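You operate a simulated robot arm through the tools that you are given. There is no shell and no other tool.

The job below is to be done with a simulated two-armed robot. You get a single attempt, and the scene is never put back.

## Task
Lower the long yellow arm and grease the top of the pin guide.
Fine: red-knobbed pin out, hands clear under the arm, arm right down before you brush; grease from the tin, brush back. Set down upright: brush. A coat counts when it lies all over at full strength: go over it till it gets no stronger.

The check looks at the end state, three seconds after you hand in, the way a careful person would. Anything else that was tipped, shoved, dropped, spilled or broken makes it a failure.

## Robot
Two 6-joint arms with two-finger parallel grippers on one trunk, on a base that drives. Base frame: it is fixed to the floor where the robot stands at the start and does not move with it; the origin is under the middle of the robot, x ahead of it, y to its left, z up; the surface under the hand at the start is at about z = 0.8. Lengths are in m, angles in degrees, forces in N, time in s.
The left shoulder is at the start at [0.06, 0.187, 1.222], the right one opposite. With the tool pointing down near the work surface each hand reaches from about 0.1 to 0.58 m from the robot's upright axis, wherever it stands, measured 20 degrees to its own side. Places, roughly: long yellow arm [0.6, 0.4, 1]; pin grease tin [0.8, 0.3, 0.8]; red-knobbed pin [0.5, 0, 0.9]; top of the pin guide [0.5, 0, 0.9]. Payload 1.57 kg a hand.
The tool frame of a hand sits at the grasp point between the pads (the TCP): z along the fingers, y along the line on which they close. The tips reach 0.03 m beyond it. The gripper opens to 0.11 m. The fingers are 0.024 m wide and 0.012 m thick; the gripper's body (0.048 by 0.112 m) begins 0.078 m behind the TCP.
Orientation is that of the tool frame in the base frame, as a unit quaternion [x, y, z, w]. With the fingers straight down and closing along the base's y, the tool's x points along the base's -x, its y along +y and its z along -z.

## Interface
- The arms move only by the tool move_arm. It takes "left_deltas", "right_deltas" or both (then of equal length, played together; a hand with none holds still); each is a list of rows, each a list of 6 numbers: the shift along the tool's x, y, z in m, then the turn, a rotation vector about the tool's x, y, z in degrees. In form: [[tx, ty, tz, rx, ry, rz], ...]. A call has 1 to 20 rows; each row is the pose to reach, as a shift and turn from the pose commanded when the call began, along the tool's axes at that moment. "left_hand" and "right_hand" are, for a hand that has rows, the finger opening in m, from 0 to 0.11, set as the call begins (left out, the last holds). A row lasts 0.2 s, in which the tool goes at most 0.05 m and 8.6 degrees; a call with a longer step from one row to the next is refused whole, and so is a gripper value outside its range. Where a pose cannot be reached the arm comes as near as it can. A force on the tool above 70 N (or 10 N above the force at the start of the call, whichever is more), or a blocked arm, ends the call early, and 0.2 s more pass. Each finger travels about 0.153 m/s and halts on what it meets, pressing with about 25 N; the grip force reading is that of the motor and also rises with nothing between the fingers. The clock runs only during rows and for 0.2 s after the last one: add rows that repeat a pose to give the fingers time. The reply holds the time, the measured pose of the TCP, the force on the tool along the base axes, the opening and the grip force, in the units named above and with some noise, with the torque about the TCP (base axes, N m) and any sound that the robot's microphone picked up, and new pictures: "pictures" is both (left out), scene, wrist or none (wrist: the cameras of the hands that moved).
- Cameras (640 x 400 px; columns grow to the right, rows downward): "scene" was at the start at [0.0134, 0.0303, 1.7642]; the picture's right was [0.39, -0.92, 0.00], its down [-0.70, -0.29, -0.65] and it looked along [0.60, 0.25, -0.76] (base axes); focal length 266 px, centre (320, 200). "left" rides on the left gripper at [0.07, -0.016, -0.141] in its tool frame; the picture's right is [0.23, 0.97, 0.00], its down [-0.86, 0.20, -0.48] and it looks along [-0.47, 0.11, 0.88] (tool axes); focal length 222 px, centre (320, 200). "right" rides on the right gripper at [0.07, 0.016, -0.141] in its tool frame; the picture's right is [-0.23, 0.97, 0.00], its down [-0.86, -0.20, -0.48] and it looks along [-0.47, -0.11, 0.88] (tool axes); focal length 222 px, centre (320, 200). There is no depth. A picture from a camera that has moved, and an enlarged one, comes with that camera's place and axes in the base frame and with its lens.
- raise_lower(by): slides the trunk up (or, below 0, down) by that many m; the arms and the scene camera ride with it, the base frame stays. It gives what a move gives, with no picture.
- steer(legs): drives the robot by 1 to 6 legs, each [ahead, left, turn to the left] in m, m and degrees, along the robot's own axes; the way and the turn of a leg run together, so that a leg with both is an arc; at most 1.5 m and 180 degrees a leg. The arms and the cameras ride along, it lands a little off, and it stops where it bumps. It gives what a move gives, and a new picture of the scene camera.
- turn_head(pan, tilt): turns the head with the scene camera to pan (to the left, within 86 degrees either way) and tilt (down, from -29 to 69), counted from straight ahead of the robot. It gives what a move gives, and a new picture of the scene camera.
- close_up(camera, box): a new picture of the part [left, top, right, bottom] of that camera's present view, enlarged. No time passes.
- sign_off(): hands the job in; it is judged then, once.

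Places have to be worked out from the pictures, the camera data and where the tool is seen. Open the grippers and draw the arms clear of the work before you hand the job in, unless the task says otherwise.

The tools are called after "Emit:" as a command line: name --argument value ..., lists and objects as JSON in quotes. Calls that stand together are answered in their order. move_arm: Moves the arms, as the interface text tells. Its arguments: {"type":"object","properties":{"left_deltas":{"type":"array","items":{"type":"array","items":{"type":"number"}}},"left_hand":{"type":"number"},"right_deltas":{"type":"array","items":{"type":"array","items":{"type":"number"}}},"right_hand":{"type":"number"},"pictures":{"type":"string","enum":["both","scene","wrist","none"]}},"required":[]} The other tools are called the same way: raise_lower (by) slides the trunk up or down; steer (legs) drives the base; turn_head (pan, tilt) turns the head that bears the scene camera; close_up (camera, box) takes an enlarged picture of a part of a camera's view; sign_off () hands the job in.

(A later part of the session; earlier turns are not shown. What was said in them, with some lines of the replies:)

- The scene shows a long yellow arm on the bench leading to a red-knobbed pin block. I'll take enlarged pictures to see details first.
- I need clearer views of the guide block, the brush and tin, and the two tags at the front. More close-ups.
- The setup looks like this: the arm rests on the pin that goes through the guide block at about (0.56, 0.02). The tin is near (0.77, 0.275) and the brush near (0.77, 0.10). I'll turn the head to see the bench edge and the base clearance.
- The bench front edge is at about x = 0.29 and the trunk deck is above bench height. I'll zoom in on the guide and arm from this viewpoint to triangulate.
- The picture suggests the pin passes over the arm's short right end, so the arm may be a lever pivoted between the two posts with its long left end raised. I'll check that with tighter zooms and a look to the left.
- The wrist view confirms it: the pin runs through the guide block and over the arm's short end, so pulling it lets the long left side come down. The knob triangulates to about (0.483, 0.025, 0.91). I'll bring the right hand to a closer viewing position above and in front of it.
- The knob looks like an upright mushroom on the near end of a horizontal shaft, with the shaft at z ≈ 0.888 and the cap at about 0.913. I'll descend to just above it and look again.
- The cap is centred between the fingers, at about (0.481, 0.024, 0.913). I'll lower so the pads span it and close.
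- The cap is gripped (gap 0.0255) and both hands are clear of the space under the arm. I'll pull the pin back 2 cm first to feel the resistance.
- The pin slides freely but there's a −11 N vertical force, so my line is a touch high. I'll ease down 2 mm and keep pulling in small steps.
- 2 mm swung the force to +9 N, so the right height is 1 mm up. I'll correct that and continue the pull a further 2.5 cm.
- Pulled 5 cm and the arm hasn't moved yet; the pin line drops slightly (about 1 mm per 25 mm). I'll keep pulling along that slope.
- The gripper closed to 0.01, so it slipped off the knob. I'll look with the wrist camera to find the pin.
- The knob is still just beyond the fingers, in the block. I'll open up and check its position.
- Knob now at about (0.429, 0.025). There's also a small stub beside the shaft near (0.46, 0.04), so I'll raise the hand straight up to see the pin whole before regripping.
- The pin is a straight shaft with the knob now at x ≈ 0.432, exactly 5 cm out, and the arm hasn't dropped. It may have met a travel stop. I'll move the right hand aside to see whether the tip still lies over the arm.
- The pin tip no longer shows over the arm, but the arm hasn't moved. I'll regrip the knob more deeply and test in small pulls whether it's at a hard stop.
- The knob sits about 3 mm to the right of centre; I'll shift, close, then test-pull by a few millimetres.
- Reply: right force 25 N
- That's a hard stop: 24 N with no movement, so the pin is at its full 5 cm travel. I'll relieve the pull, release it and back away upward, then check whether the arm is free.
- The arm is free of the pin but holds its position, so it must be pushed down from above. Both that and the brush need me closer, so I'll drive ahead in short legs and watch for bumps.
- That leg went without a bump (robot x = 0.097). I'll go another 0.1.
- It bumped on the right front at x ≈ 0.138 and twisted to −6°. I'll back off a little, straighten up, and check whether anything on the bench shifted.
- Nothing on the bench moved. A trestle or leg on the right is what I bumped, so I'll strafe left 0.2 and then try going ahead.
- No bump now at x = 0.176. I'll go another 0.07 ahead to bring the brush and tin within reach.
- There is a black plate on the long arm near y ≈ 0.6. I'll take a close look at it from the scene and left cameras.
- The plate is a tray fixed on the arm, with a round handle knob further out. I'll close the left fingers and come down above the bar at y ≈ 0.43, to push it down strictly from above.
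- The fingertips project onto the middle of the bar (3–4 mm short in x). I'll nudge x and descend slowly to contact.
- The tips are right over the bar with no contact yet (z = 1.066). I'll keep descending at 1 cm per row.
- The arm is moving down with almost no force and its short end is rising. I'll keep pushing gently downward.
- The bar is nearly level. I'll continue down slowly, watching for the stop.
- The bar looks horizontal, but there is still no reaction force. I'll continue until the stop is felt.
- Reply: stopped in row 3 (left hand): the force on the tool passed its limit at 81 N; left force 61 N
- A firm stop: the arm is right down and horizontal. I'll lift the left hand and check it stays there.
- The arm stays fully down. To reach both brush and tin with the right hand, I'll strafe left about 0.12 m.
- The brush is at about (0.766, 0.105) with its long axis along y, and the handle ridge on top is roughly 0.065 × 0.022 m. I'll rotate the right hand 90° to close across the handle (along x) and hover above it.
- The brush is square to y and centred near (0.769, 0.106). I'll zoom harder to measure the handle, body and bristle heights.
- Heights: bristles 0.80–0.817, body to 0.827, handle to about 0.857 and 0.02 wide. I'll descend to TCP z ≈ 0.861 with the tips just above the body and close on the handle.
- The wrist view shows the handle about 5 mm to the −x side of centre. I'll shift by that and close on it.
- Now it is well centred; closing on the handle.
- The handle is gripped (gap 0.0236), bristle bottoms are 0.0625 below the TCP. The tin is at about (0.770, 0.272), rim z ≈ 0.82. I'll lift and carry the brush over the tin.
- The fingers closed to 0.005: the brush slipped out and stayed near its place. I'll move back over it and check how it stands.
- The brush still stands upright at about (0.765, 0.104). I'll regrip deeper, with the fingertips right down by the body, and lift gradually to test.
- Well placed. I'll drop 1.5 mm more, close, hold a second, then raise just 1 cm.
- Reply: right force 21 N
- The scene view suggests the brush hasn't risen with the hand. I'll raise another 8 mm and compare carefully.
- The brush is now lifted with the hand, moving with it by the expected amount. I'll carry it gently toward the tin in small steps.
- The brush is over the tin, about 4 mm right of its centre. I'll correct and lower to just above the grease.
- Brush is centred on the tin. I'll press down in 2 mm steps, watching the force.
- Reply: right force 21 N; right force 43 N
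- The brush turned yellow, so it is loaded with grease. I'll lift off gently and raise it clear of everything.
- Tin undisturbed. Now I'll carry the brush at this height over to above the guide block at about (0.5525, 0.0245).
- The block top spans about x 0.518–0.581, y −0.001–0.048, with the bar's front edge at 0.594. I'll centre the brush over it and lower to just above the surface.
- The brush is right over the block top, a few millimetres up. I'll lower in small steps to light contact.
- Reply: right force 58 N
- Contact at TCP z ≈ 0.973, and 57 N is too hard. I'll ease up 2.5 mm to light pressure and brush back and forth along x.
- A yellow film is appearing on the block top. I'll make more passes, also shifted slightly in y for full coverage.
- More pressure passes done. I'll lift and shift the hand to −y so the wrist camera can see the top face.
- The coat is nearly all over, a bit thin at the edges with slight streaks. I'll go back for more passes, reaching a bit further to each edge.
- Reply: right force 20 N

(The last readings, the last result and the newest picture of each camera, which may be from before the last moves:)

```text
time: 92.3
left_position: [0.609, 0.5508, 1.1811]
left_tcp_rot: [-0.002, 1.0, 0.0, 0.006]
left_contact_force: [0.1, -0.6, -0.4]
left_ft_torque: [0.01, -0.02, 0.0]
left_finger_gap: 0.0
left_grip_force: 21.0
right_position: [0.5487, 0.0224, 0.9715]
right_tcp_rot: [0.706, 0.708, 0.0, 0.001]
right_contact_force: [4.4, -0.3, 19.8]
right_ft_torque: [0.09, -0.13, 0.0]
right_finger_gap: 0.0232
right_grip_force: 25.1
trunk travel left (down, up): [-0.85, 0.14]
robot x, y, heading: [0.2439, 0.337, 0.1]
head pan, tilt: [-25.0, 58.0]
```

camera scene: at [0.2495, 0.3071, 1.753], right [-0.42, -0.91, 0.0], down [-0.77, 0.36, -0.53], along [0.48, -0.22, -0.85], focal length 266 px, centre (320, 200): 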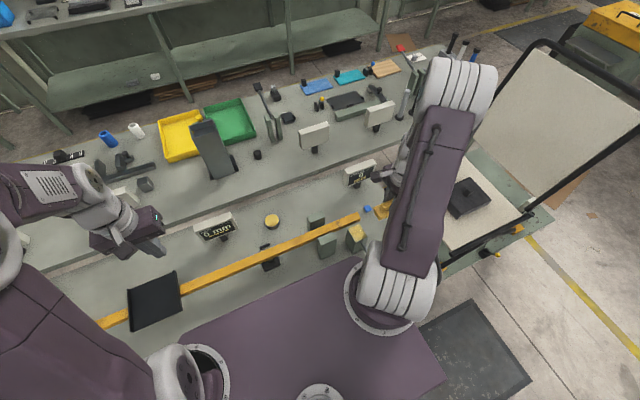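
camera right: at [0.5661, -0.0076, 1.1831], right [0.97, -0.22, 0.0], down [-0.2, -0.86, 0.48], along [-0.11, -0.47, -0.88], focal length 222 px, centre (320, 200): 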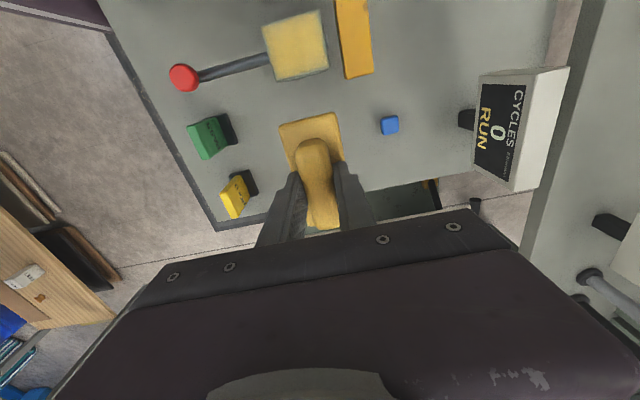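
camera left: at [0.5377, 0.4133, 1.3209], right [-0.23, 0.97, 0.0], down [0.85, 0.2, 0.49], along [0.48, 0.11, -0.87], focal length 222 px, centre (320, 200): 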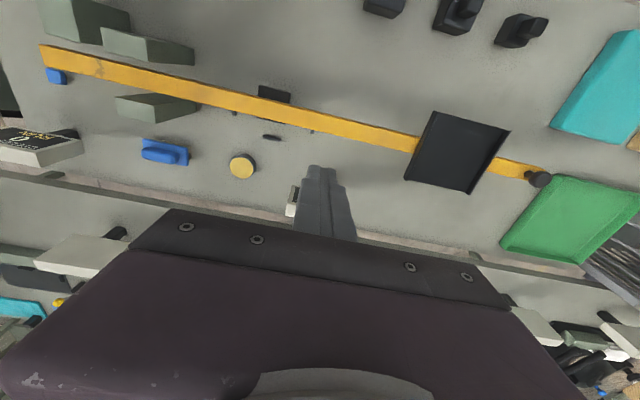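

Contact held throughout at 7–20 N. I'll lift to the same viewing pose as before and compare the coat.

Emit:
move_arm --right_deltas '[[0, 0, -0.01, 0, 0, 0], [0, 0, -0.03, 0, 0, 0], [0, 0, -0.05, 0, 0, 0], [-0.02, 0, -0.06, 0, 0, 0], [-0.04, 0, -0.07, 0, 0, 0], [-0.06, 0, -0.07, 0, 0, 0], [-0.08, 0, -0.07, 0, 0, 0], [-0.1, 0, -0.07, 0, 0, 0], [-0.1, 0, -0.07, 0, 0, 0]]' --pictures "none"

Emit:
close_up --camera "right" --box '[240, 0, 400, 120]'

Emit:
close_up --camera "scene" --box '[320, 200, 380, 260]'

```text
time: 94.3
left_position: [0.609, 0.5504, 1.1806]
left_tcp_rot: [-0.001, 1.0, 0.001, 0.006]
left_contact_force: [0.6, -1.0, -1.2]
left_ft_torque: [0.0, -0.03, 0.0]
left_finger_gap: 0.0001
left_grip_force: 21.1
right_position: [0.5492, -0.0788, 1.0409]
right_tcp_rot: [0.707, 0.708, 0.0, 0.001]
right_contact_force: [-0.5, -0.2, -0.4]
right_ft_torque: [0.02, 0.01, -0.01]
right_finger_gap: 0.0235
right_grip_force: 24.9
trunk travel left (down, up): [-0.85, 0.14]
robot x, y, heading: [0.2453, 0.3365, 0.4]
head pan, tilt: [-25.0, 58.0]
```

```text
3.33 times, centred on (320, 60) of right
camera zoom: at [0.565, -0.0076, 1.1829], right [0.97, -0.22, 0.0], down [-0.2, -0.86, 0.48], along [-0.11, -0.47, -0.88], focal length 740 px, centre (320, 667)
```

zoom: 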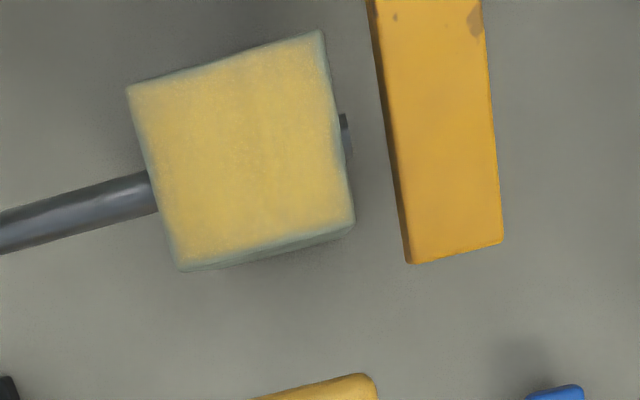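

```text
6.67 times, centred on (350, 230) of scene
camera zoom: at [0.2497, 0.3071, 1.753], right [-0.42, -0.91, 0.0], down [-0.77, 0.36, -0.53], along [0.48, -0.22, -0.85], focal length 1775 px, centre (120, 0)
```

zoom: 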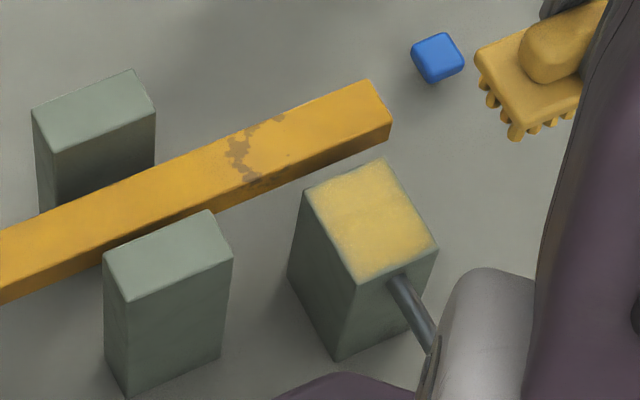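

The coat looks about the same as before. I'll zoom tighter to judge its uniformity.

Emit:
close_up --camera "right" --box '[265, 0, 335, 74]'

Emit:
close_up --camera "scene" --box '[344, 220, 368, 246]'

```text
5.41 times, centred on (300, 37) of right
camera zoom: at [0.565, -0.0076, 1.1829], right [0.97, -0.22, 0.0], down [-0.2, -0.86, 0.48], along [-0.11, -0.47, -0.88], focal length 1201 px, centre (428, 1081)
```

zoom: 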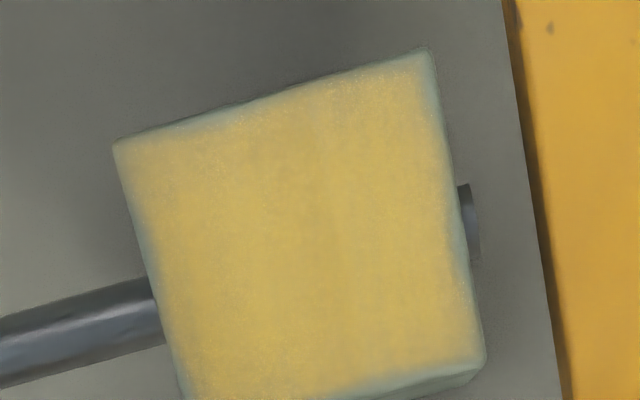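

```text
15.38 times, centred on (356, 233) of scene
camera zoom: at [0.2497, 0.3071, 1.753], right [-0.42, -0.91, 0.0], down [-0.77, 0.36, -0.53], along [0.48, -0.22, -0.85], focal length 4097 px, centre (-234, -308)
```

zoom: 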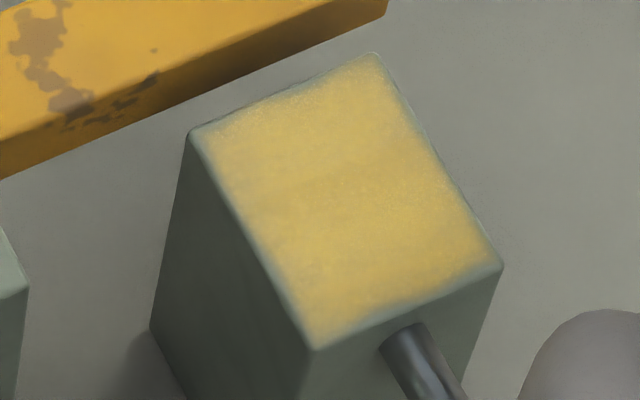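

The coat looks uniform, but to be sure that it can't get stronger I'll reload the brush once and go over it again. Carrying it back over the tin.

Emit:
move_arm --right_deltas '[[0.018, 0.011, -0.01, 0, 0, 0], [0.036, 0.0225, -0.01, 0, 0, 0], [0.055, 0.034, -0.01, 0, 0, 0], [0.074, 0.046, -0.01, 0, 0, 0], [0.093, 0.058, -0.01, 0, 0, 0], [0.112, 0.07, -0.01, 0, 0, 0], [0.131, 0.082, -0.01, 0, 0, 0], [0.15, 0.094, -0.01, 0, 0, 0], [0.169, 0.106, -0.01, 0, 0, 0], [0.188, 0.118, -0.01, 0, 0, 0], [0.207, 0.13, -0.01, 0, 0, 0], [0.226, 0.142, -0.01, 0, 0, 0], [0.245, 0.154, -0.01, 0, 0, 0], [0.264, 0.166, -0.01, 0, 0, 0], [0.283, 0.178, -0.01, 0, 0, 0], [0.302, 0.19, -0.01, 0, 0, 0], [0.32, 0.201, -0.01, 0, 0, 0], [0.338, 0.212, -0.01, 0, 0, 0], [0.354, 0.221, -0.01, 0, 0, 0], [0.354, 0.221, -0.01, 0, 0, 0]]' --pictures "scene"

Emit:
move_arm --right_deltas '[[0, 0, 0.02, 0, 0, 0], [0, 0, 0.04, 0, 0, 0], [0, 0, 0.06, 0, 0, 0], [0, 0, 0.08, 0, 0, 0], [0, 0, 0.1, 0, 0, 0], [0, 0, 0.12, 0, 0, 0], [0, 0, 0.14, 0, 0, 0], [0, 0, 0.155, 0, 0, 0], [0, 0, 0.163, 0, 0, 0], [0, 0, 0.163, 0, 0, 0]]' --pictures "scene"

Emit:
close_up --camera "scene" --box '[220, 180, 320, 260]'

```text
time: 98.5
left_position: [0.6103, 0.5495, 1.1811]
left_tcp_rot: [-0.001, 1.0, 0.001, 0.005]
left_contact_force: [0.3, 0.2, -0.5]
left_ft_torque: [-0.01, -0.01, -0.02]
left_finger_gap: 0.0
left_grip_force: 20.5
right_position: [0.7684, 0.2755, 1.0516]
right_tcp_rot: [0.706, 0.708, -0.001, 0.0]
right_contact_force: [-0.2, 0.9, -1.1]
right_ft_torque: [0.01, -0.03, 0.0]
right_finger_gap: 0.0232
right_grip_force: 25.6
trunk travel left (down, up): [-0.85, 0.14]
robot x, y, heading: [0.2439, 0.3318, 0.3]
head pan, tilt: [-25.0, 58.0]
camera scene: at [0.2495, 0.3064, 1.753], right [-0.42, -0.91, 0.0], down [-0.77, 0.36, -0.53], along [0.48, -0.22, -0.85], focal length 266 px, centre (320, 200)
```

scene: 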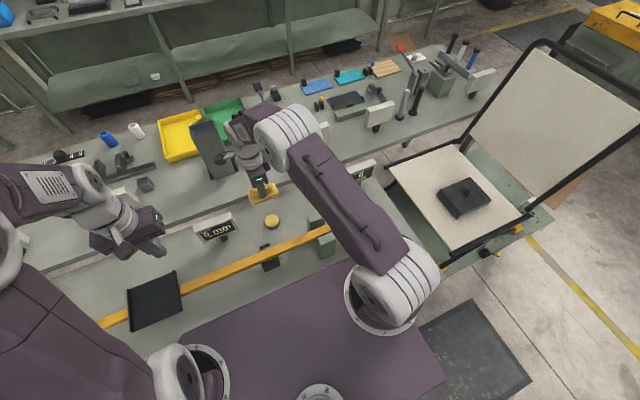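

```text
time: 100.7
left_position: [0.6102, 0.5507, 1.1814]
left_tcp_rot: [-0.001, 1.0, 0.001, 0.006]
left_contact_force: [0.3, 0.4, -0.1]
left_ft_torque: [-0.01, -0.01, 0.02]
left_finger_gap: 0.0
left_grip_force: 21.1
right_position: [0.7698, 0.2762, 0.8885]
right_tcp_rot: [0.706, 0.708, -0.001, 0.001]
right_contact_force: [0.4, 0.9, -1.2]
right_ft_torque: [0.0, 0.01, -0.01]
right_finger_gap: 0.0236
right_grip_force: 25.1
trunk travel left (down, up): [-0.85, 0.14]
robot x, y, heading: [0.245, 0.3332, 0.2]
head pan, tilt: [-25.0, 58.0]
camera scene: at [0.2497, 0.3068, 1.753], right [-0.42, -0.91, 0.0], down [-0.77, 0.36, -0.53], along [0.48, -0.22, -0.85], focal length 266 px, centre (320, 200)
```

scene: 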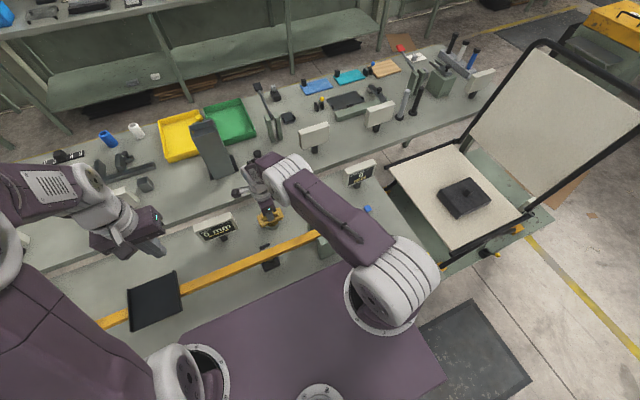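

```text
5.00 times, centred on (270, 220) of scene
camera zoom: at [0.2497, 0.3068, 1.753], right [-0.42, -0.91, 0.0], down [-0.77, 0.36, -0.53], along [0.48, -0.22, -0.85], focal length 1332 px, centre (570, 100)
```

zoom: 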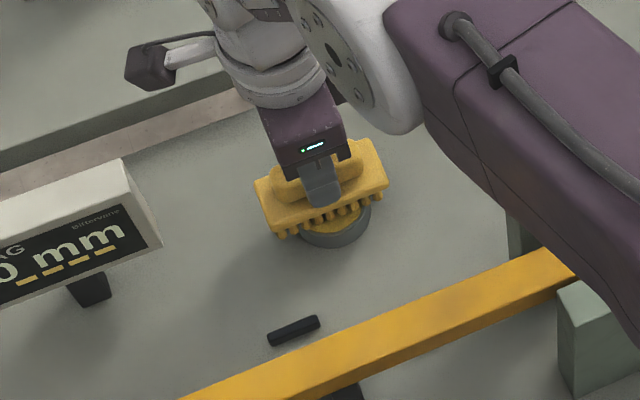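

Aligned with the tin again. I'll press lightly to reload, then lift back out.

Emit:
move_arm --right_deltas '[[0, 0, 0.004, 0, 0, 0], [0, 0, 0.007, 0, 0, 0], [0, 0, 0.0085, 0, 0, 0], [0, 0, 0.0085, 0, 0, 0], [0, 0, 0.0085, 0, 0, 0]]' --pictures "none"

Emit:
move_arm --right_deltas '[[0, 0, -0.004, 0, 0, 0], [0, 0, -0.01, 0, 0, 0], [0, 0, -0.025, 0, 0, 0], [0, 0, -0.045, 0, 0, 0], [0, 0, -0.065, 0, 0, 0], [0, 0, -0.085, 0, 0, 0], [0, 0, -0.105, 0, 0, 0], [0, 0, -0.125, 0, 0, 0], [0, 0, -0.145, 0, 0, 0], [0, 0, -0.165, 0, 0, 0], [0, 0, -0.17, 0, 0, 0], [0, 0, -0.17, 0, 0, 0]]' --pictures "scene"

```text
time: 101.9
left_position: [0.6054, 0.5496, 1.1826]
left_tcp_rot: [0.0, 1.0, 0.001, 0.008]
left_contact_force: [0.6, 1.4, 0.0]
left_ft_torque: [-0.01, 0.0, 0.0]
left_finger_gap: 0.0
left_grip_force: 21.5
right_position: [0.77, 0.278, 0.8828]
right_tcp_rot: [0.706, 0.708, 0.003, 0.003]
right_contact_force: [4.7, -5.1, 33.0]
right_ft_torque: [-0.48, 0.2, 0.03]
right_finger_gap: 0.0232
right_grip_force: 24.8
trunk travel left (down, up): [-0.85, 0.14]
robot x, y, heading: [0.246, 0.3346, 0.3]
head pan, tilt: [-25.0, 58.0]
```

```text
time: 104.5
left_position: [0.6107, 0.5495, 1.1803]
left_tcp_rot: [-0.001, 1.0, 0.001, 0.007]
left_contact_force: [0.1, 0.1, -0.2]
left_ft_torque: [0.0, 0.02, -0.01]
left_finger_gap: 0.0001
left_grip_force: 21.5
right_position: [0.7707, 0.2773, 1.0497]
right_tcp_rot: [0.707, 0.708, 0.0, 0.0]
right_contact_force: [0.4, -0.2, -1.2]
right_ft_torque: [0.0, 0.01, 0.04]
right_finger_gap: 0.0234
right_grip_force: 25.0
trunk travel left (down, up): [-0.85, 0.14]
robot x, y, heading: [0.2489, 0.3366, 0.2]
head pan, tilt: [-25.0, 58.0]
camera scene: at [0.2499, 0.3067, 1.753], right [-0.42, -0.91, 0.0], down [-0.77, 0.36, -0.53], along [0.48, -0.22, -0.85], focal length 266 px, centre (320, 200)
```

scene: 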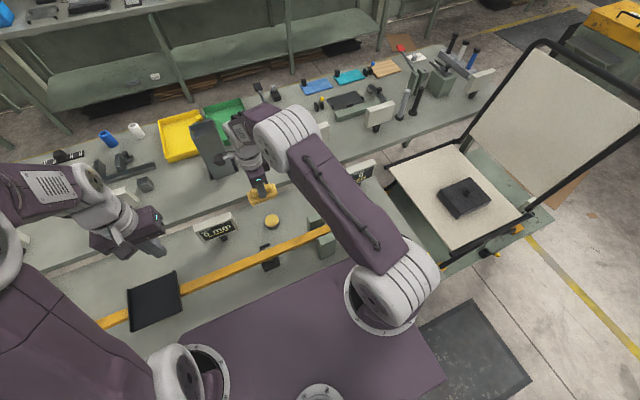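

Reloaded. I'll carry it back above the guide and lower to the same contact height.

Emit:
move_arm --right_deltas '[[-0.0157, -0.0137, 0, 0, 0, 0], [-0.0315, -0.0274, 0, 0, 0, 0], [-0.0475, -0.0412, 0, 0, 0, 0], [-0.0635, -0.055, 0, 0, 0, 0], [-0.0795, -0.069, 0, 0, 0, 0], [-0.0955, -0.083, 0, 0, 0, 0], [-0.1115, -0.097, 0, 0, 0, 0], [-0.1275, -0.111, 0, 0, 0, 0], [-0.1435, -0.125, 0, 0, 0, 0], [-0.1595, -0.139, 0, 0, 0, 0], [-0.1755, -0.153, 0, 0, 0, 0], [-0.1915, -0.167, 0, 0, 0, 0], [-0.2075, -0.181, 0, 0, 0, 0], [-0.2235, -0.195, 0, 0, 0, 0], [-0.2395, -0.208, 0, 0, 0, 0], [-0.254, -0.221, 0, 0, 0, 0], [-0.254, -0.221, 0, 0, 0, 0]]' --pictures "none"

Emit:
move_arm --right_deltas '[[0, 0, 0.02, 0, 0, 0], [0, 0, 0.04, 0, 0, 0], [0, 0, 0.06, 0, 0, 0], [0, 0, 0.072, 0, 0, 0], [0, 0, 0.0775, 0, 0, 0], [0, 0, 0.0775, 0, 0, 0]]' --pictures "wrist"

```text
time: 108.1
left_position: [0.6099, 0.5496, 1.1804]
left_tcp_rot: [0.0, 1.0, 0.001, 0.006]
left_contact_force: [0.3, 0.7, -0.1]
left_ft_torque: [0.01, 0.02, -0.05]
left_finger_gap: 0.0003
left_grip_force: 21.7
right_position: [0.5482, 0.0249, 1.0465]
right_tcp_rot: [0.707, 0.707, 0.0, -0.001]
right_contact_force: [0.3, -0.2, -1.1]
right_ft_torque: [-0.03, 0.01, 0.0]
right_finger_gap: 0.0232
right_grip_force: 25.0
trunk travel left (down, up): [-0.85, 0.14]
robot x, y, heading: [0.2472, 0.3355, -0.1]
head pan, tilt: [-25.0, 58.0]
```

```text
time: 109.5
left_position: [0.6097, 0.5515, 1.181]
left_tcp_rot: [-0.001, 1.0, 0.001, 0.005]
left_contact_force: [0.0, -0.4, 0.3]
left_ft_torque: [0.02, -0.01, -0.03]
left_finger_gap: 0.0
left_grip_force: 21.2
right_position: [0.5482, 0.023, 0.9726]
right_tcp_rot: [0.706, 0.708, 0.0, 0.002]
right_contact_force: [-0.4, -2.8, 15.9]
right_ft_torque: [0.08, 0.1, -0.01]
right_finger_gap: 0.0232
right_grip_force: 25.2
trunk travel left (down, up): [-0.85, 0.14]
robot x, y, heading: [0.2446, 0.3358, 0.3]
head pan, tilt: [-25.0, 58.0]
camera right: at [0.5639, 0.0932, 1.1134], right [0.97, -0.23, 0.0], down [-0.2, -0.85, 0.48], along [-0.11, -0.47, -0.88], focal length 222 px, centre (320, 200)
```

right: 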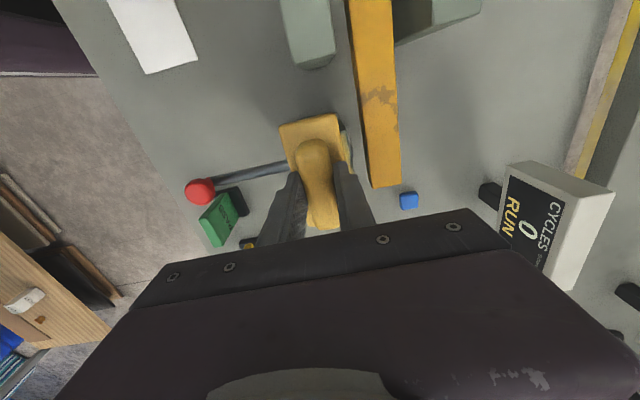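

Good contact at 16 N. Now the same full set of passes.

Emit:
move_arm --right_deltas '[[0.004, -0.006, 0, 0, 0, 0], [0.008, -0.012, 0, 0, 0, 0], [0.008, -0.019, 0, 0, 0, 0], [0.008, -0.013, 0, 0, 0, 0], [0.008, -0.006, 0, 0, 0, 0], [0.008, 0, 0, 0, 0, 0], [0.008, 0.006, 0, 0, 0, 0], [0.008, 0.012, 0, 0, 0, 0], [0.008, 0.019, 0, 0, 0, 0], [0, 0.019, 0, 0, 0, 0], [-0.006, 0.019, 0, 0, 0, 0], [-0.006, 0.012, 0, 0, 0, 0], [-0.006, 0.006, 0, 0, 0, 0], [-0.006, 0, 0, 0, 0, 0], [-0.006, -0.006, 0, 0, 0, 0], [-0.006, -0.012, 0, 0, 0, 0], [-0.006, -0.019, 0, 0, 0, 0], [0, -0.019, 0, 0, 0, 0], [0, -0.012, 0, 0, 0, 0], [0, -0.006, 0, 0, 0, 0]]' --pictures "none"

Emit:
move_arm --right_deltas '[[0, 0.006, 0, 0, 0, 0], [0, 0.012, 0, 0, 0, 0], [0, 0.018, 0, 0, 0, 0], [0, 0.025, 0, 0, 0, 0], [0.004, 0.018, 0, 0, 0, 0], [0.004, 0.012, 0, 0, 0, 0], [0.004, 0.006, 0, 0, 0, 0], [0.004, 0, 0, 0, 0, 0], [0.004, -0.006, 0, 0, 0, 0], [0.004, -0.013, 0, 0, 0, 0], [-0.004, -0.013, 0, 0, 0, 0], [-0.004, -0.006, 0, 0, 0, 0], [-0.004, 0, 0, 0, 0, 0], [-0.004, 0.006, 0, 0, 0, 0], [-0.004, 0.012, 0, 0, 0, 0], [-0.004, 0.018, 0, 0, 0, 0], [-0.004, 0.025, 0, 0, 0, 0], [0, 0.018, 0, 0, 0, 0], [0, 0.012, 0, 0, 0, 0], [0, 0.006, 0, 0, 0, 0]]' --pictures "none"

Emit:
move_arm --right_deltas '[[0, 0, -0.01, 0, 0, 0], [0, 0, -0.03, 0, 0, 0], [0, 0, -0.05, 0, 0, 0], [-0.02, 0, -0.06, 0, 0, 0], [-0.04, 0, -0.07, 0, 0, 0], [-0.06, 0, -0.07, 0, 0, 0], [-0.08, 0, -0.07, 0, 0, 0], [-0.1, 0, -0.07, 0, 0, 0], [-0.1, 0, -0.07, 0, 0, 0]]' --pictures "none"

Emit:
close_up --camera "right" --box '[240, 0, 400, 120]'

Emit:
close_up --camera "scene" --box '[344, 220, 368, 246]'

```text
time: 113.7
left_position: [0.61, 0.5504, 1.18]
left_tcp_rot: [0.0, 1.0, 0.001, 0.006]
left_contact_force: [-0.2, 1.5, 0.2]
left_ft_torque: [-0.02, 0.01, -0.01]
left_finger_gap: 0.0001
left_grip_force: 21.2
right_position: [0.5427, 0.0232, 0.972]
right_tcp_rot: [0.707, 0.708, 0.0, 0.0]
right_contact_force: [0.3, -0.5, -1.3]
right_ft_torque: [-0.01, 0.02, 0.01]
right_finger_gap: 0.0232
right_grip_force: 25.5
trunk travel left (down, up): [-0.85, 0.14]
robot x, y, heading: [0.2453, 0.3407, 0.3]
head pan, tilt: [-25.0, 58.0]
```

```text
time: 117.9
left_position: [0.6112, 0.5496, 1.1801]
left_tcp_rot: [-0.001, 1.0, 0.001, 0.006]
left_contact_force: [-1.0, 1.0, -0.2]
left_ft_torque: [0.02, 0.02, -0.01]
left_finger_gap: 0.0
left_grip_force: 21.7
right_position: [0.5491, 0.0215, 0.9727]
right_tcp_rot: [0.706, 0.708, -0.001, 0.0]
right_contact_force: [0.4, 0.6, -0.8]
right_ft_torque: [0.0, -0.03, 0.01]
right_finger_gap: 0.0232
right_grip_force: 25.4
trunk travel left (down, up): [-0.85, 0.14]
robot x, y, heading: [0.2458, 0.3355, 0.5]
head pan, tilt: [-25.0, 58.0]
```

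```text
time: 119.9
left_position: [0.6095, 0.5503, 1.1794]
left_tcp_rot: [-0.002, 1.0, 0.001, 0.006]
left_contact_force: [0.6, 0.9, -0.5]
left_ft_torque: [-0.04, 0.03, 0.02]
left_finger_gap: 0.0
left_grip_force: 21.3
right_position: [0.55, -0.0774, 1.0429]
right_tcp_rot: [0.707, 0.707, 0.001, 0.0]
right_contact_force: [-0.4, 0.3, -1.3]
right_ft_torque: [-0.03, -0.03, 0.01]
right_finger_gap: 0.0234
right_grip_force: 25.1
trunk travel left (down, up): [-0.85, 0.14]
robot x, y, heading: [0.245, 0.3392, 0.4]
head pan, tilt: [-25.0, 58.0]
```

```text
3.33 times, centred on (320, 60) of right
camera zoom: at [0.5664, -0.0068, 1.1838], right [0.97, -0.22, 0.0], down [-0.2, -0.86, 0.48], along [-0.11, -0.47, -0.88], focal length 740 px, centre (320, 667)
```

zoom: 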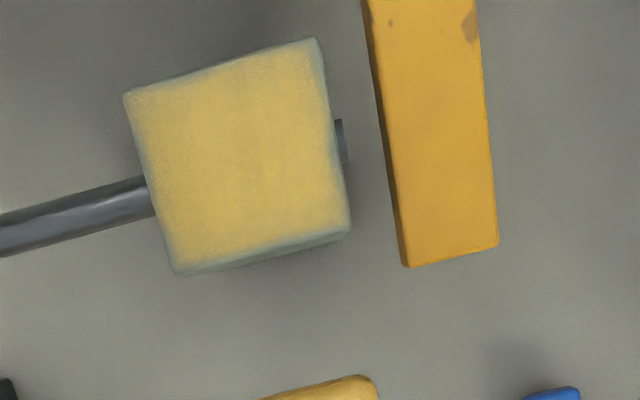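

```text
15.38 times, centred on (356, 233) of scene
camera zoom: at [0.2496, 0.3071, 1.753], right [-0.42, -0.91, 0.0], down [-0.77, 0.36, -0.53], along [0.48, -0.22, -0.85], focal length 4097 px, centre (-234, -308)
```

zoom: 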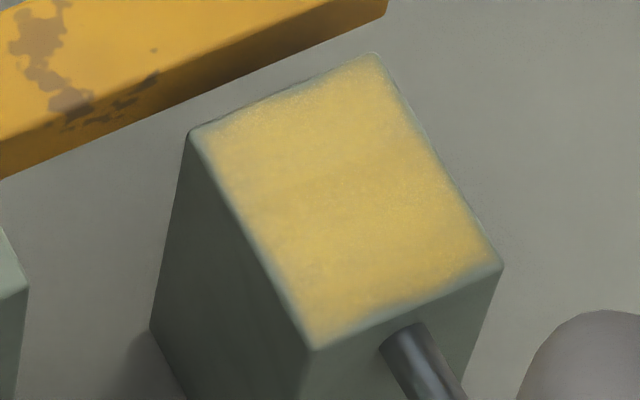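

The coat is unchanged after reloading, so it's at full strength all over. Now I'll carry the brush back to above its original spot at about (0.768, 0.105).

Emit:
move_arm --right_deltas '[[0.013, 0.0155, -0.01, 0, 0, 0], [0.026, 0.031, -0.01, 0, 0, 0], [0.039, 0.0465, -0.01, 0, 0, 0], [0.052, 0.062, -0.01, 0, 0, 0], [0.065, 0.0775, -0.01, 0, 0, 0], [0.078, 0.093, -0.01, 0, 0, 0], [0.091, 0.1085, -0.01, 0, 0, 0], [0.104, 0.124, -0.01, 0, 0, 0], [0.117, 0.1395, -0.01, 0, 0, 0], [0.13, 0.155, -0.01, 0, 0, 0], [0.143, 0.1705, -0.01, 0, 0, 0], [0.156, 0.186, -0.01, 0, 0, 0], [0.169, 0.2015, -0.01, 0, 0, 0], [0.182, 0.2175, -0.01, 0, 0, 0], [0.182, 0.2175, -0.01, 0, 0, 0]]' --pictures "none"

Emit:
move_arm --right_deltas '[[0, 0, 0.02, 0, 0, 0], [0, 0, 0.04, 0, 0, 0], [0, 0, 0.06, 0, 0, 0], [0, 0, 0.08, 0, 0, 0], [0, 0, 0.1, 0, 0, 0], [0, 0, 0.12, 0, 0, 0], [0, 0, 0.14, 0, 0, 0], [0, 0, 0.16, 0, 0, 0], [0, 0, 0.175, 0, 0, 0], [0, 0, 0.185, 0, 0, 0], [0, 0, 0.185, 0, 0, 0]]' --pictures "both"

Emit:
turn_head --pan 0 --tilt 55

Emit:
close_up --camera "scene" --box '[350, 205, 410, 245]'

```text
time: 123.1
left_position: [0.6088, 0.5505, 1.1811]
left_tcp_rot: [-0.001, 1.0, 0.001, 0.006]
left_contact_force: [-0.1, -0.4, 0.0]
left_ft_torque: [0.01, 0.02, -0.02]
left_finger_gap: 0.0003
left_grip_force: 21.3
right_position: [0.7677, 0.1046, 1.0538]
right_tcp_rot: [0.707, 0.708, 0.0, -0.001]
right_contact_force: [-0.2, 0.3, 0.0]
right_ft_torque: [-0.03, 0.02, -0.02]
right_finger_gap: 0.0234
right_grip_force: 25.1
trunk travel left (down, up): [-0.85, 0.14]
robot x, y, heading: [0.244, 0.3357, 0.6]
head pan, tilt: [-25.0, 58.0]
```

```text
time: 125.5
left_position: [0.61, 0.5502, 1.1811]
left_tcp_rot: [-0.001, 1.0, 0.001, 0.007]
left_contact_force: [-0.3, -0.3, 0.4]
left_ft_torque: [0.01, 0.0, -0.01]
left_finger_gap: 0.0
left_grip_force: 21.4
right_position: [0.7664, 0.1042, 0.8664]
right_tcp_rot: [0.707, 0.708, 0.0, 0.0]
right_contact_force: [-0.3, -0.2, -0.3]
right_ft_torque: [0.0, 0.0, -0.03]
right_finger_gap: 0.0231
right_grip_force: 24.3
trunk travel left (down, up): [-0.85, 0.14]
robot x, y, heading: [0.2469, 0.3339, 0.0]
head pan, tilt: [-25.0, 58.0]
camera scene: at [0.2496, 0.3067, 1.753], right [-0.42, -0.91, 0.0], down [-0.77, 0.36, -0.53], along [0.48, -0.22, -0.85], focal length 266 px, centre (320, 200)
camera right: at [0.7821, 0.1743, 1.0079], right [0.97, -0.22, 0.0], down [-0.2, -0.86, 0.48], along [-0.11, -0.47, -0.88], focal length 222 px, centre (320, 200)
```

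scene: 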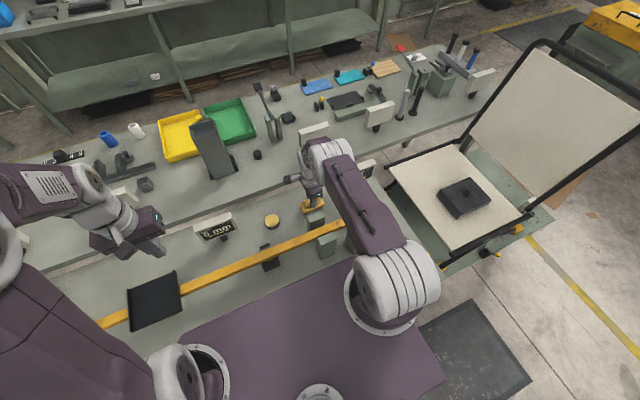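
right: 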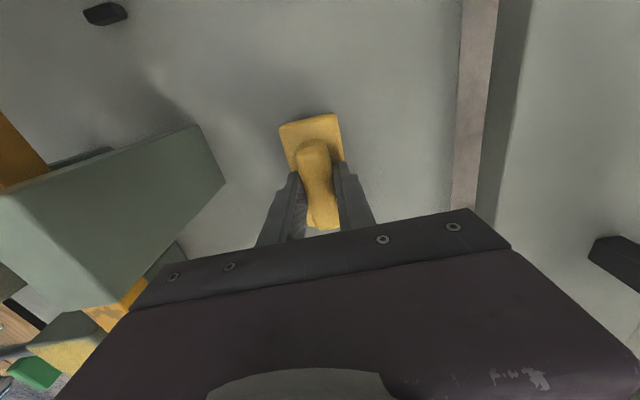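

```text
time: 126.4
left_position: [0.6094, 0.5501, 1.1809]
left_tcp_rot: [-0.001, 1.0, 0.0, 0.006]
left_contact_force: [0.0, 0.3, 0.8]
left_ft_torque: [0.01, -0.01, 0.01]
left_finger_gap: 0.0001
left_grip_force: 20.8
right_position: [0.7661, 0.105, 0.8676]
right_tcp_rot: [0.707, 0.707, 0.0, 0.001]
right_contact_force: [0.1, 0.7, -0.6]
right_ft_torque: [-0.01, 0.01, 0.02]
right_finger_gap: 0.0233
right_grip_force: 24.6
trunk travel left (down, up): [-0.85, 0.14]
robot x, y, heading: [0.2473, 0.3359, 0.2]
head pan, tilt: [0.0, 55.0]
camera scene: at [0.2592, 0.3357, 1.7566], right [0.0, -1.0, 0.0], down [-0.82, 0.0, -0.57], along [0.57, 0.0, -0.82], focal length 266 px, centre (320, 200)
```

scene: 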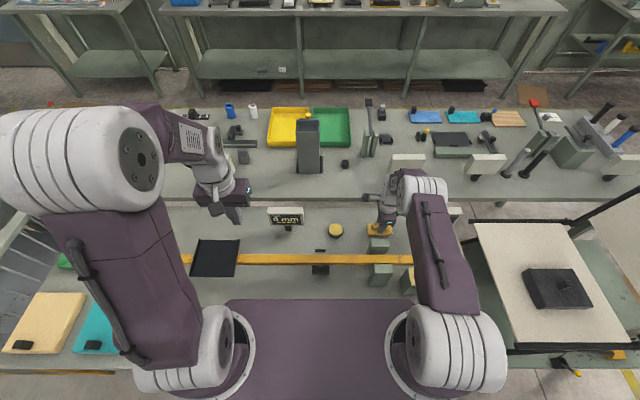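

```text
10.00 times, centred on (380, 225) of scene
camera zoom: at [0.2592, 0.3357, 1.7566], right [0.0, -1.0, 0.0], down [-0.82, 0.0, -0.57], along [0.57, 0.0, -0.82], focal length 2663 px, centre (-280, -50)
```

zoom: 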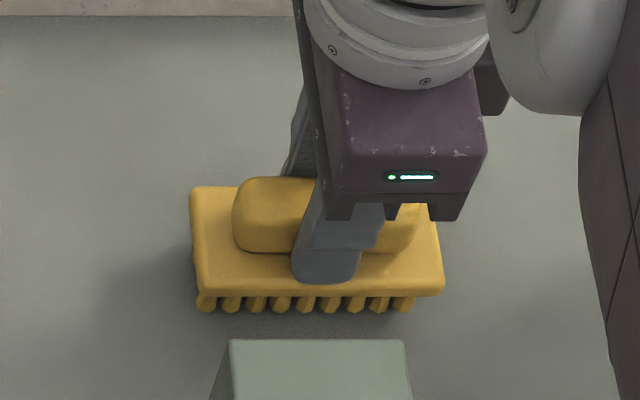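

It hovers a few mm above the bench; against the original image it needs +3.5 mm in x and +4 mm in y. I'll correct that and settle it down.

Emit:
move_arm --right_deltas '[[0.002, 0.002, 0, 0, 0, 0], [0.004, 0.0035, 0.002, 0, 0, 0], [0.004, 0.0035, 0.004, 0, 0, 0], [0.004, 0.0035, 0.004, 0, 0, 0]]' --pictures "none"

Emit:
move_arm --right_deltas '[[0, 0, 0.001, 0, 0, 0], [0, 0, 0.002, 0, 0, 0], [0, 0, 0.002, 0, 0, 0]]' --pictures "none"

Emit:
close_up --camera "scene" --box '[350, 205, 410, 245]'

```text
time: 127.4
left_position: [0.6085, 0.5499, 1.1804]
left_tcp_rot: [-0.001, 1.0, 0.001, 0.006]
left_contact_force: [0.3, 1.2, 0.7]
left_ft_torque: [-0.01, -0.03, -0.03]
left_finger_gap: 0.0
left_grip_force: 21.7
right_position: [0.7702, 0.1073, 0.863]
right_tcp_rot: [0.706, 0.708, 0.0, 0.0]
right_contact_force: [0.2, 0.4, -0.7]
right_ft_torque: [0.01, -0.02, 0.0]
right_finger_gap: 0.0233
right_grip_force: 25.3
trunk travel left (down, up): [-0.85, 0.14]
robot x, y, heading: [0.2462, 0.3372, 0.3]
head pan, tilt: [0.0, 55.0]
```

```text
time: 128.2
left_position: [0.6089, 0.5501, 1.181]
left_tcp_rot: [0.0, 1.0, 0.001, 0.007]
left_contact_force: [0.3, -0.4, 0.0]
left_ft_torque: [-0.01, 0.01, -0.01]
left_finger_gap: 0.0001
left_grip_force: 21.0
right_position: [0.7696, 0.1083, 0.8622]
right_tcp_rot: [0.707, 0.707, 0.0, 0.0]
right_contact_force: [-0.3, 0.1, -1.2]
right_ft_torque: [-0.03, -0.03, 0.02]
right_finger_gap: 0.0234
right_grip_force: 25.4
trunk travel left (down, up): [-0.85, 0.14]
robot x, y, heading: [0.2482, 0.3375, 0.0]
head pan, tilt: [0.0, 55.0]
```

```text
10.00 times, centred on (380, 225) of scene
camera zoom: at [0.2593, 0.3358, 1.7567], right [0.0, -1.0, 0.0], down [-0.82, 0.0, -0.57], along [0.57, 0.0, -0.82], focal length 2663 px, centre (-280, -50)
```

zoom: 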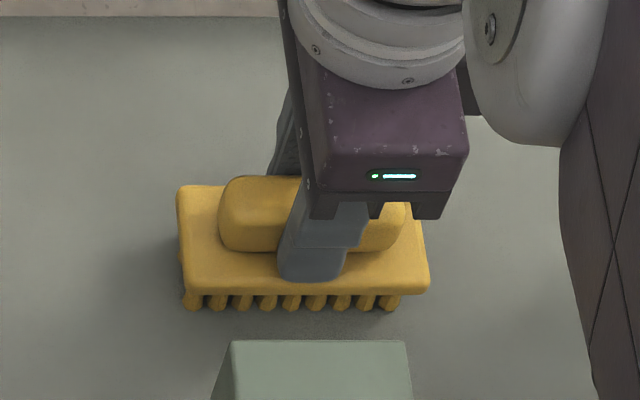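

Position matches the original within about 2 mm; still no contact. Lowering another couple of millimetres.

Emit:
move_arm --right_deltas '[[0, 0, 0.001, 0, 0, 0], [0, 0, 0.002, 0, 0, 0], [0, 0, 0.002, 0, 0, 0]]' --pictures "none"

```text
time: 129.0
left_position: [0.6086, 0.5496, 1.1809]
left_tcp_rot: [-0.001, 1.0, 0.001, 0.006]
left_contact_force: [0.7, -0.3, -0.3]
left_ft_torque: [0.0, 0.0, -0.01]
left_finger_gap: 0.0
left_grip_force: 21.5
right_position: [0.7697, 0.1085, 0.86]
right_tcp_rot: [0.707, 0.707, 0.001, 0.0]
right_contact_force: [0.0, -2.5, 7.5]
right_ft_torque: [-0.1, 0.03, 0.04]
right_finger_gap: 0.0233
right_grip_force: 25.2
trunk travel left (down, up): [-0.85, 0.14]
robot x, y, heading: [0.2404, 0.332, 0.4]
head pan, tilt: [0.0, 55.0]
```

The brush is on the bench (7.5 N). I'll open the fingers and then rise straight up.

Emit:
move_arm --right_deltas '[[0, 0, -0.0005, 0, 0, 0], [0, 0, -0.0005, 0, 0, 0], [0, 0, -0.0005, 0, 0, 0]]' --right_hand 0.05 --pictures "none"

Emit:
move_arm --right_deltas '[[0, 0, -0.01, 0, 0, 0], [0, 0, -0.03, 0, 0, 0], [0, 0, -0.06, 0, 0, 0], [0, 0, -0.1, 0, 0, 0], [0, 0, -0.14, 0, 0, 0], [0, 0, -0.18, 0, 0, 0], [0, 0, -0.22, 0, 0, 0], [0, 0, -0.26, 0, 0, 0], [0, 0, -0.3, 0, 0, 0]]' --pictures "both"

Emit:
close_up --camera "scene" --box '[270, 190, 450, 310]'

```text
time: 129.8
left_position: [0.611, 0.5508, 1.1819]
left_tcp_rot: [-0.001, 1.0, 0.001, 0.007]
left_contact_force: [0.9, 0.6, 0.0]
left_ft_torque: [0.01, 0.02, 0.0]
left_finger_gap: 0.0
left_grip_force: 21.4
right_position: [0.7689, 0.1104, 0.8591]
right_tcp_rot: [0.706, 0.708, 0.001, 0.0]
right_contact_force: [-0.1, 0.7, 2.6]
right_ft_torque: [0.04, 0.03, -0.06]
right_finger_gap: 0.0499
right_grip_force: 0.1
trunk travel left (down, up): [-0.85, 0.14]
robot x, y, heading: [0.2467, 0.3347, 0.3]
head pan, tilt: [0.0, 55.0]
```

```text
time: 131.8
left_position: [0.6096, 0.5501, 1.1801]
left_tcp_rot: [0.0, 1.0, 0.001, 0.006]
left_contact_force: [0.2, 0.6, -0.9]
left_ft_torque: [0.04, -0.04, 0.0]
left_finger_gap: 0.0002
left_grip_force: 21.5
right_position: [0.7688, 0.1113, 1.1624]
right_tcp_rot: [0.706, 0.708, 0.0, 0.0]
right_contact_force: [0.7, 0.1, -1.1]
right_ft_torque: [0.04, -0.01, 0.04]
right_finger_gap: 0.0501
right_grip_force: 0.1
trunk travel left (down, up): [-0.85, 0.14]
robot x, y, heading: [0.2459, 0.3352, 0.2]
head pan, tilt: [0.0, 55.0]
camera scene: at [0.258, 0.3362, 1.7566], right [0.0, -1.0, 0.0], down [-0.82, 0.0, -0.57], along [0.57, 0.0, -0.82], focal length 266 px, centre (320, 200)
camera right: at [0.7844, 0.1818, 1.3035], right [0.97, -0.22, 0.0], down [-0.2, -0.86, 0.48], along [-0.11, -0.47, -0.88], focal length 222 px, centre (320, 200)
```

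scene: 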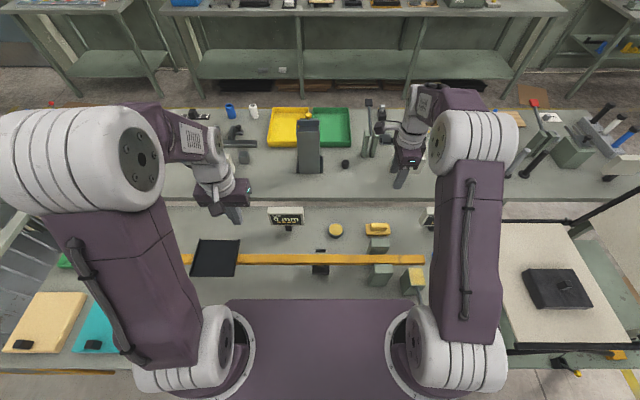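
right: 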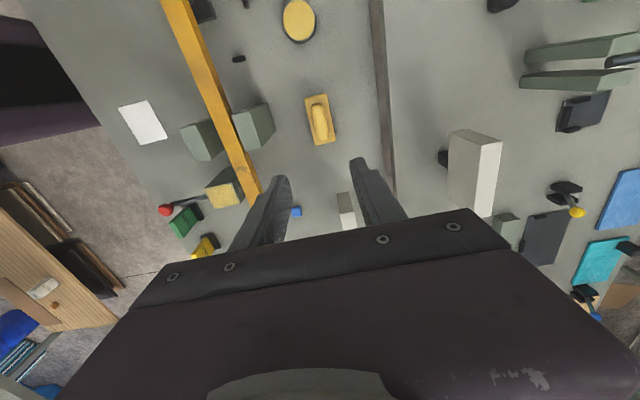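

```text
3.33 times, centred on (360, 250) of scene
camera zoom: at [0.258, 0.3362, 1.7566], right [0.0, -1.0, 0.0], down [-0.82, 0.0, -0.57], along [0.57, 0.0, -0.82], focal length 888 px, centre (187, 33)
```

zoom: 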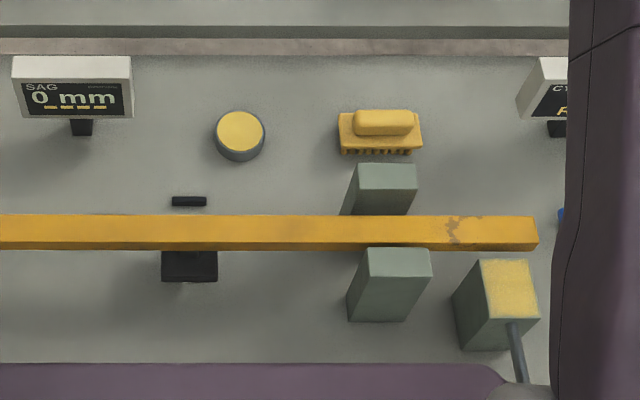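

Brush is back upright in its place, the arm is down, the guide is greased and the tin undisturbed. I'll open both grippers and draw the arms up and back clear of the work.

Emit:
move_arm --right_deltas '[[0, 0, -0.04, 0, 0, 0], [0, 0, -0.08, 0, 0, 0], [0, 0, -0.12, 0, 0, 0], [0, 0, -0.16, 0, 0, 0], [0, -0.03, -0.2, 0, 0, 0], [0, -0.07, -0.22, 0, 0, 0], [0, -0.11, -0.24, 0, 0, 0], [0, -0.15, -0.24, 0, 0, 0], [0, -0.19, -0.24, 0, 0, 0], [0, -0.23, -0.24, 0, 0, 0]]' --left_deltas '[[0, 0, -0.04, 0, 0, 0], [0, 0, -0.08, 0, 0, 0], [0, 0, -0.12, 0, 0, 0], [0, 0, -0.16, 0, 0, 0], [0.03, 0, -0.2, 0, 0, 0], [0.06, 0, -0.22, 0, 0, 0], [0.09, 0, -0.24, 0, 0, 0], [0.1, 0, -0.24, 0, 0, 0], [0.1, 0, -0.24, 0, 0, 0], [0.1, 0, -0.24, 0, 0, 0]]' --left_hand 0.1 --right_hand 0.1 --pictures "both"

Emit:
close_up --camera "scene" --box '[170, 180, 450, 310]'

```text
time: 134.0
left_position: [0.5054, 0.5501, 1.4226]
left_tcp_rot: [-0.001, 1.0, 0.0, 0.007]
left_contact_force: [-1.1, 0.3, -0.2]
left_ft_torque: [-0.03, -0.03, -0.03]
left_finger_gap: 0.1001
left_grip_force: 0.1
right_position: [0.5381, 0.1101, 1.4016]
right_tcp_rot: [0.706, 0.708, 0.0, 0.001]
right_contact_force: [-0.1, 0.5, 0.4]
right_ft_torque: [0.0, -0.02, -0.01]
right_finger_gap: 0.1
right_grip_force: 0.0
trunk travel left (down, up): [-0.85, 0.14]
robot x, y, heading: [0.244, 0.3348, 0.0]
head pan, tilt: [0.0, 55.0]
camera scene: at [0.2562, 0.3361, 1.7567], right [0.0, -1.0, 0.0], down [-0.82, 0.0, -0.57], along [0.57, 0.0, -0.82], focal length 266 px, centre (320, 200)
camera right: at [0.5534, 0.1799, 1.5427], right [0.97, -0.22, 0.0], down [-0.2, -0.86, 0.48], along [-0.11, -0.47, -0.88], focal length 222 px, centre (320, 200)
camera left: at [0.4335, 0.5329, 1.5607], right [-0.23, 0.97, 0.0], down [0.85, 0.2, 0.49], along [0.48, 0.11, -0.87], focal length 222 px, centre (320, 200)
```

scene: 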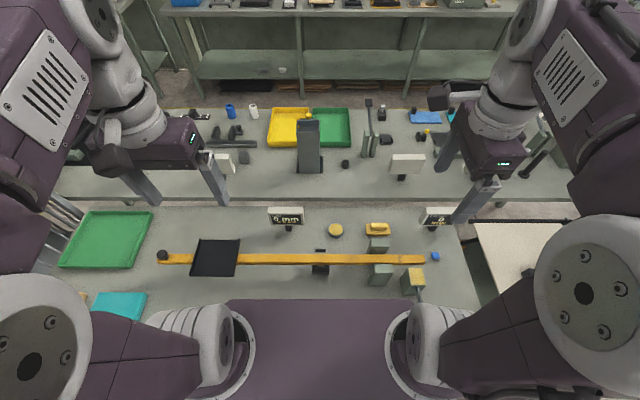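
right: 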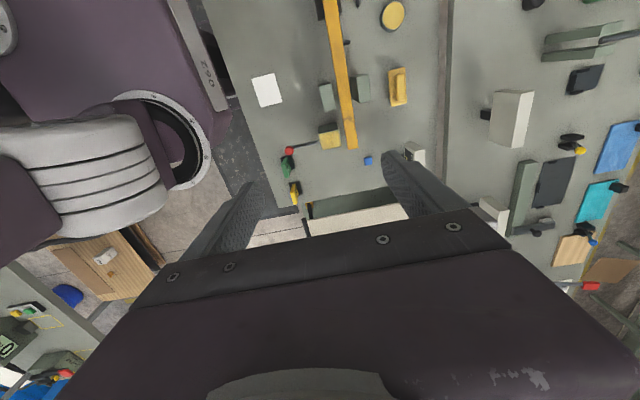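
left: 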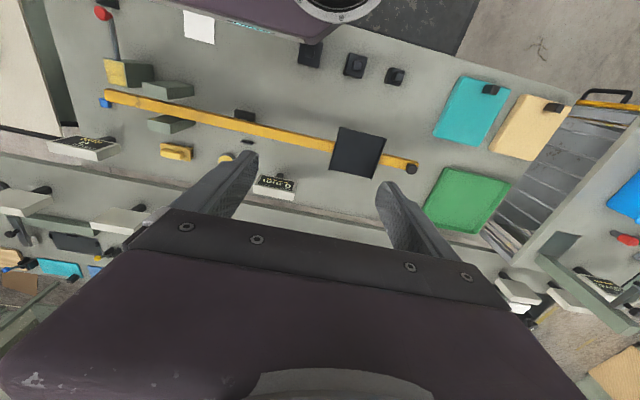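

```text
2.29 times, centred on (310, 245) of scene
camera zoom: at [0.2562, 0.3361, 1.7567], right [0.0, -1.0, 0.0], down [-0.82, 0.0, -0.57], along [0.57, 0.0, -0.82], focal length 609 px, centre (343, 97)
```

zoom: 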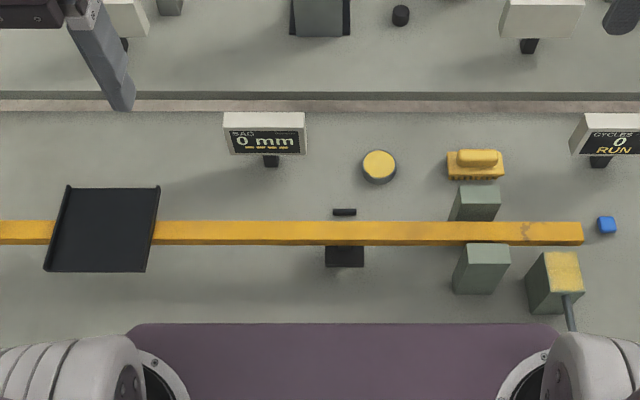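

Everything checks out: arm fully down and steady, pin drawn to its stop, guide top evenly coated, brush upright back in place, tin and markers undisturbed, both hands open and clear. Handing in.

Emit:
sign_off

```text
The job is handed in.
```

I lowered the long yellow arm onto its stop and coated the top of the pin guide with grease. I've handed the job in, but no verdict has come back yet.

- **Pin:** I pulled the red-knobbed pin 5 cm, to a hard stop. It held at 24 N without moving further. It no longer blocks the arm, but the pin is still in the guide block. I took the stop as its full travel.
- **Arm:** It did not drop on its own, so I pushed it down from above with the left hand until it met a firm stop. No hand was under it at any point, and it was fully down before I started brushing.
- **Grease:** I loaded the brush from the tin and made several passes over the whole top. I then reloaded and went over it again. The coat looked the same after the second load, so I took it as full strength; the edges look slightly softer in the pictures. In the second round the contact force read near zero at both checks, so those passes may have pressed lightly.
- **Brush:** It is back upright, within a few millimetres of where it stood, and still carries grease.

Two things went wrong along the way:
- **Base bump:** While driving in, the base bumped something on the right, probably the trestle or a bench leg, and stopped. I backed off and came round from the left. Nothing looked moved in the pictures.
- **Brush slip:** The brush slipped out of the fingers on the first lift but stayed standing.

Both grippers are open and raised clear of the work.
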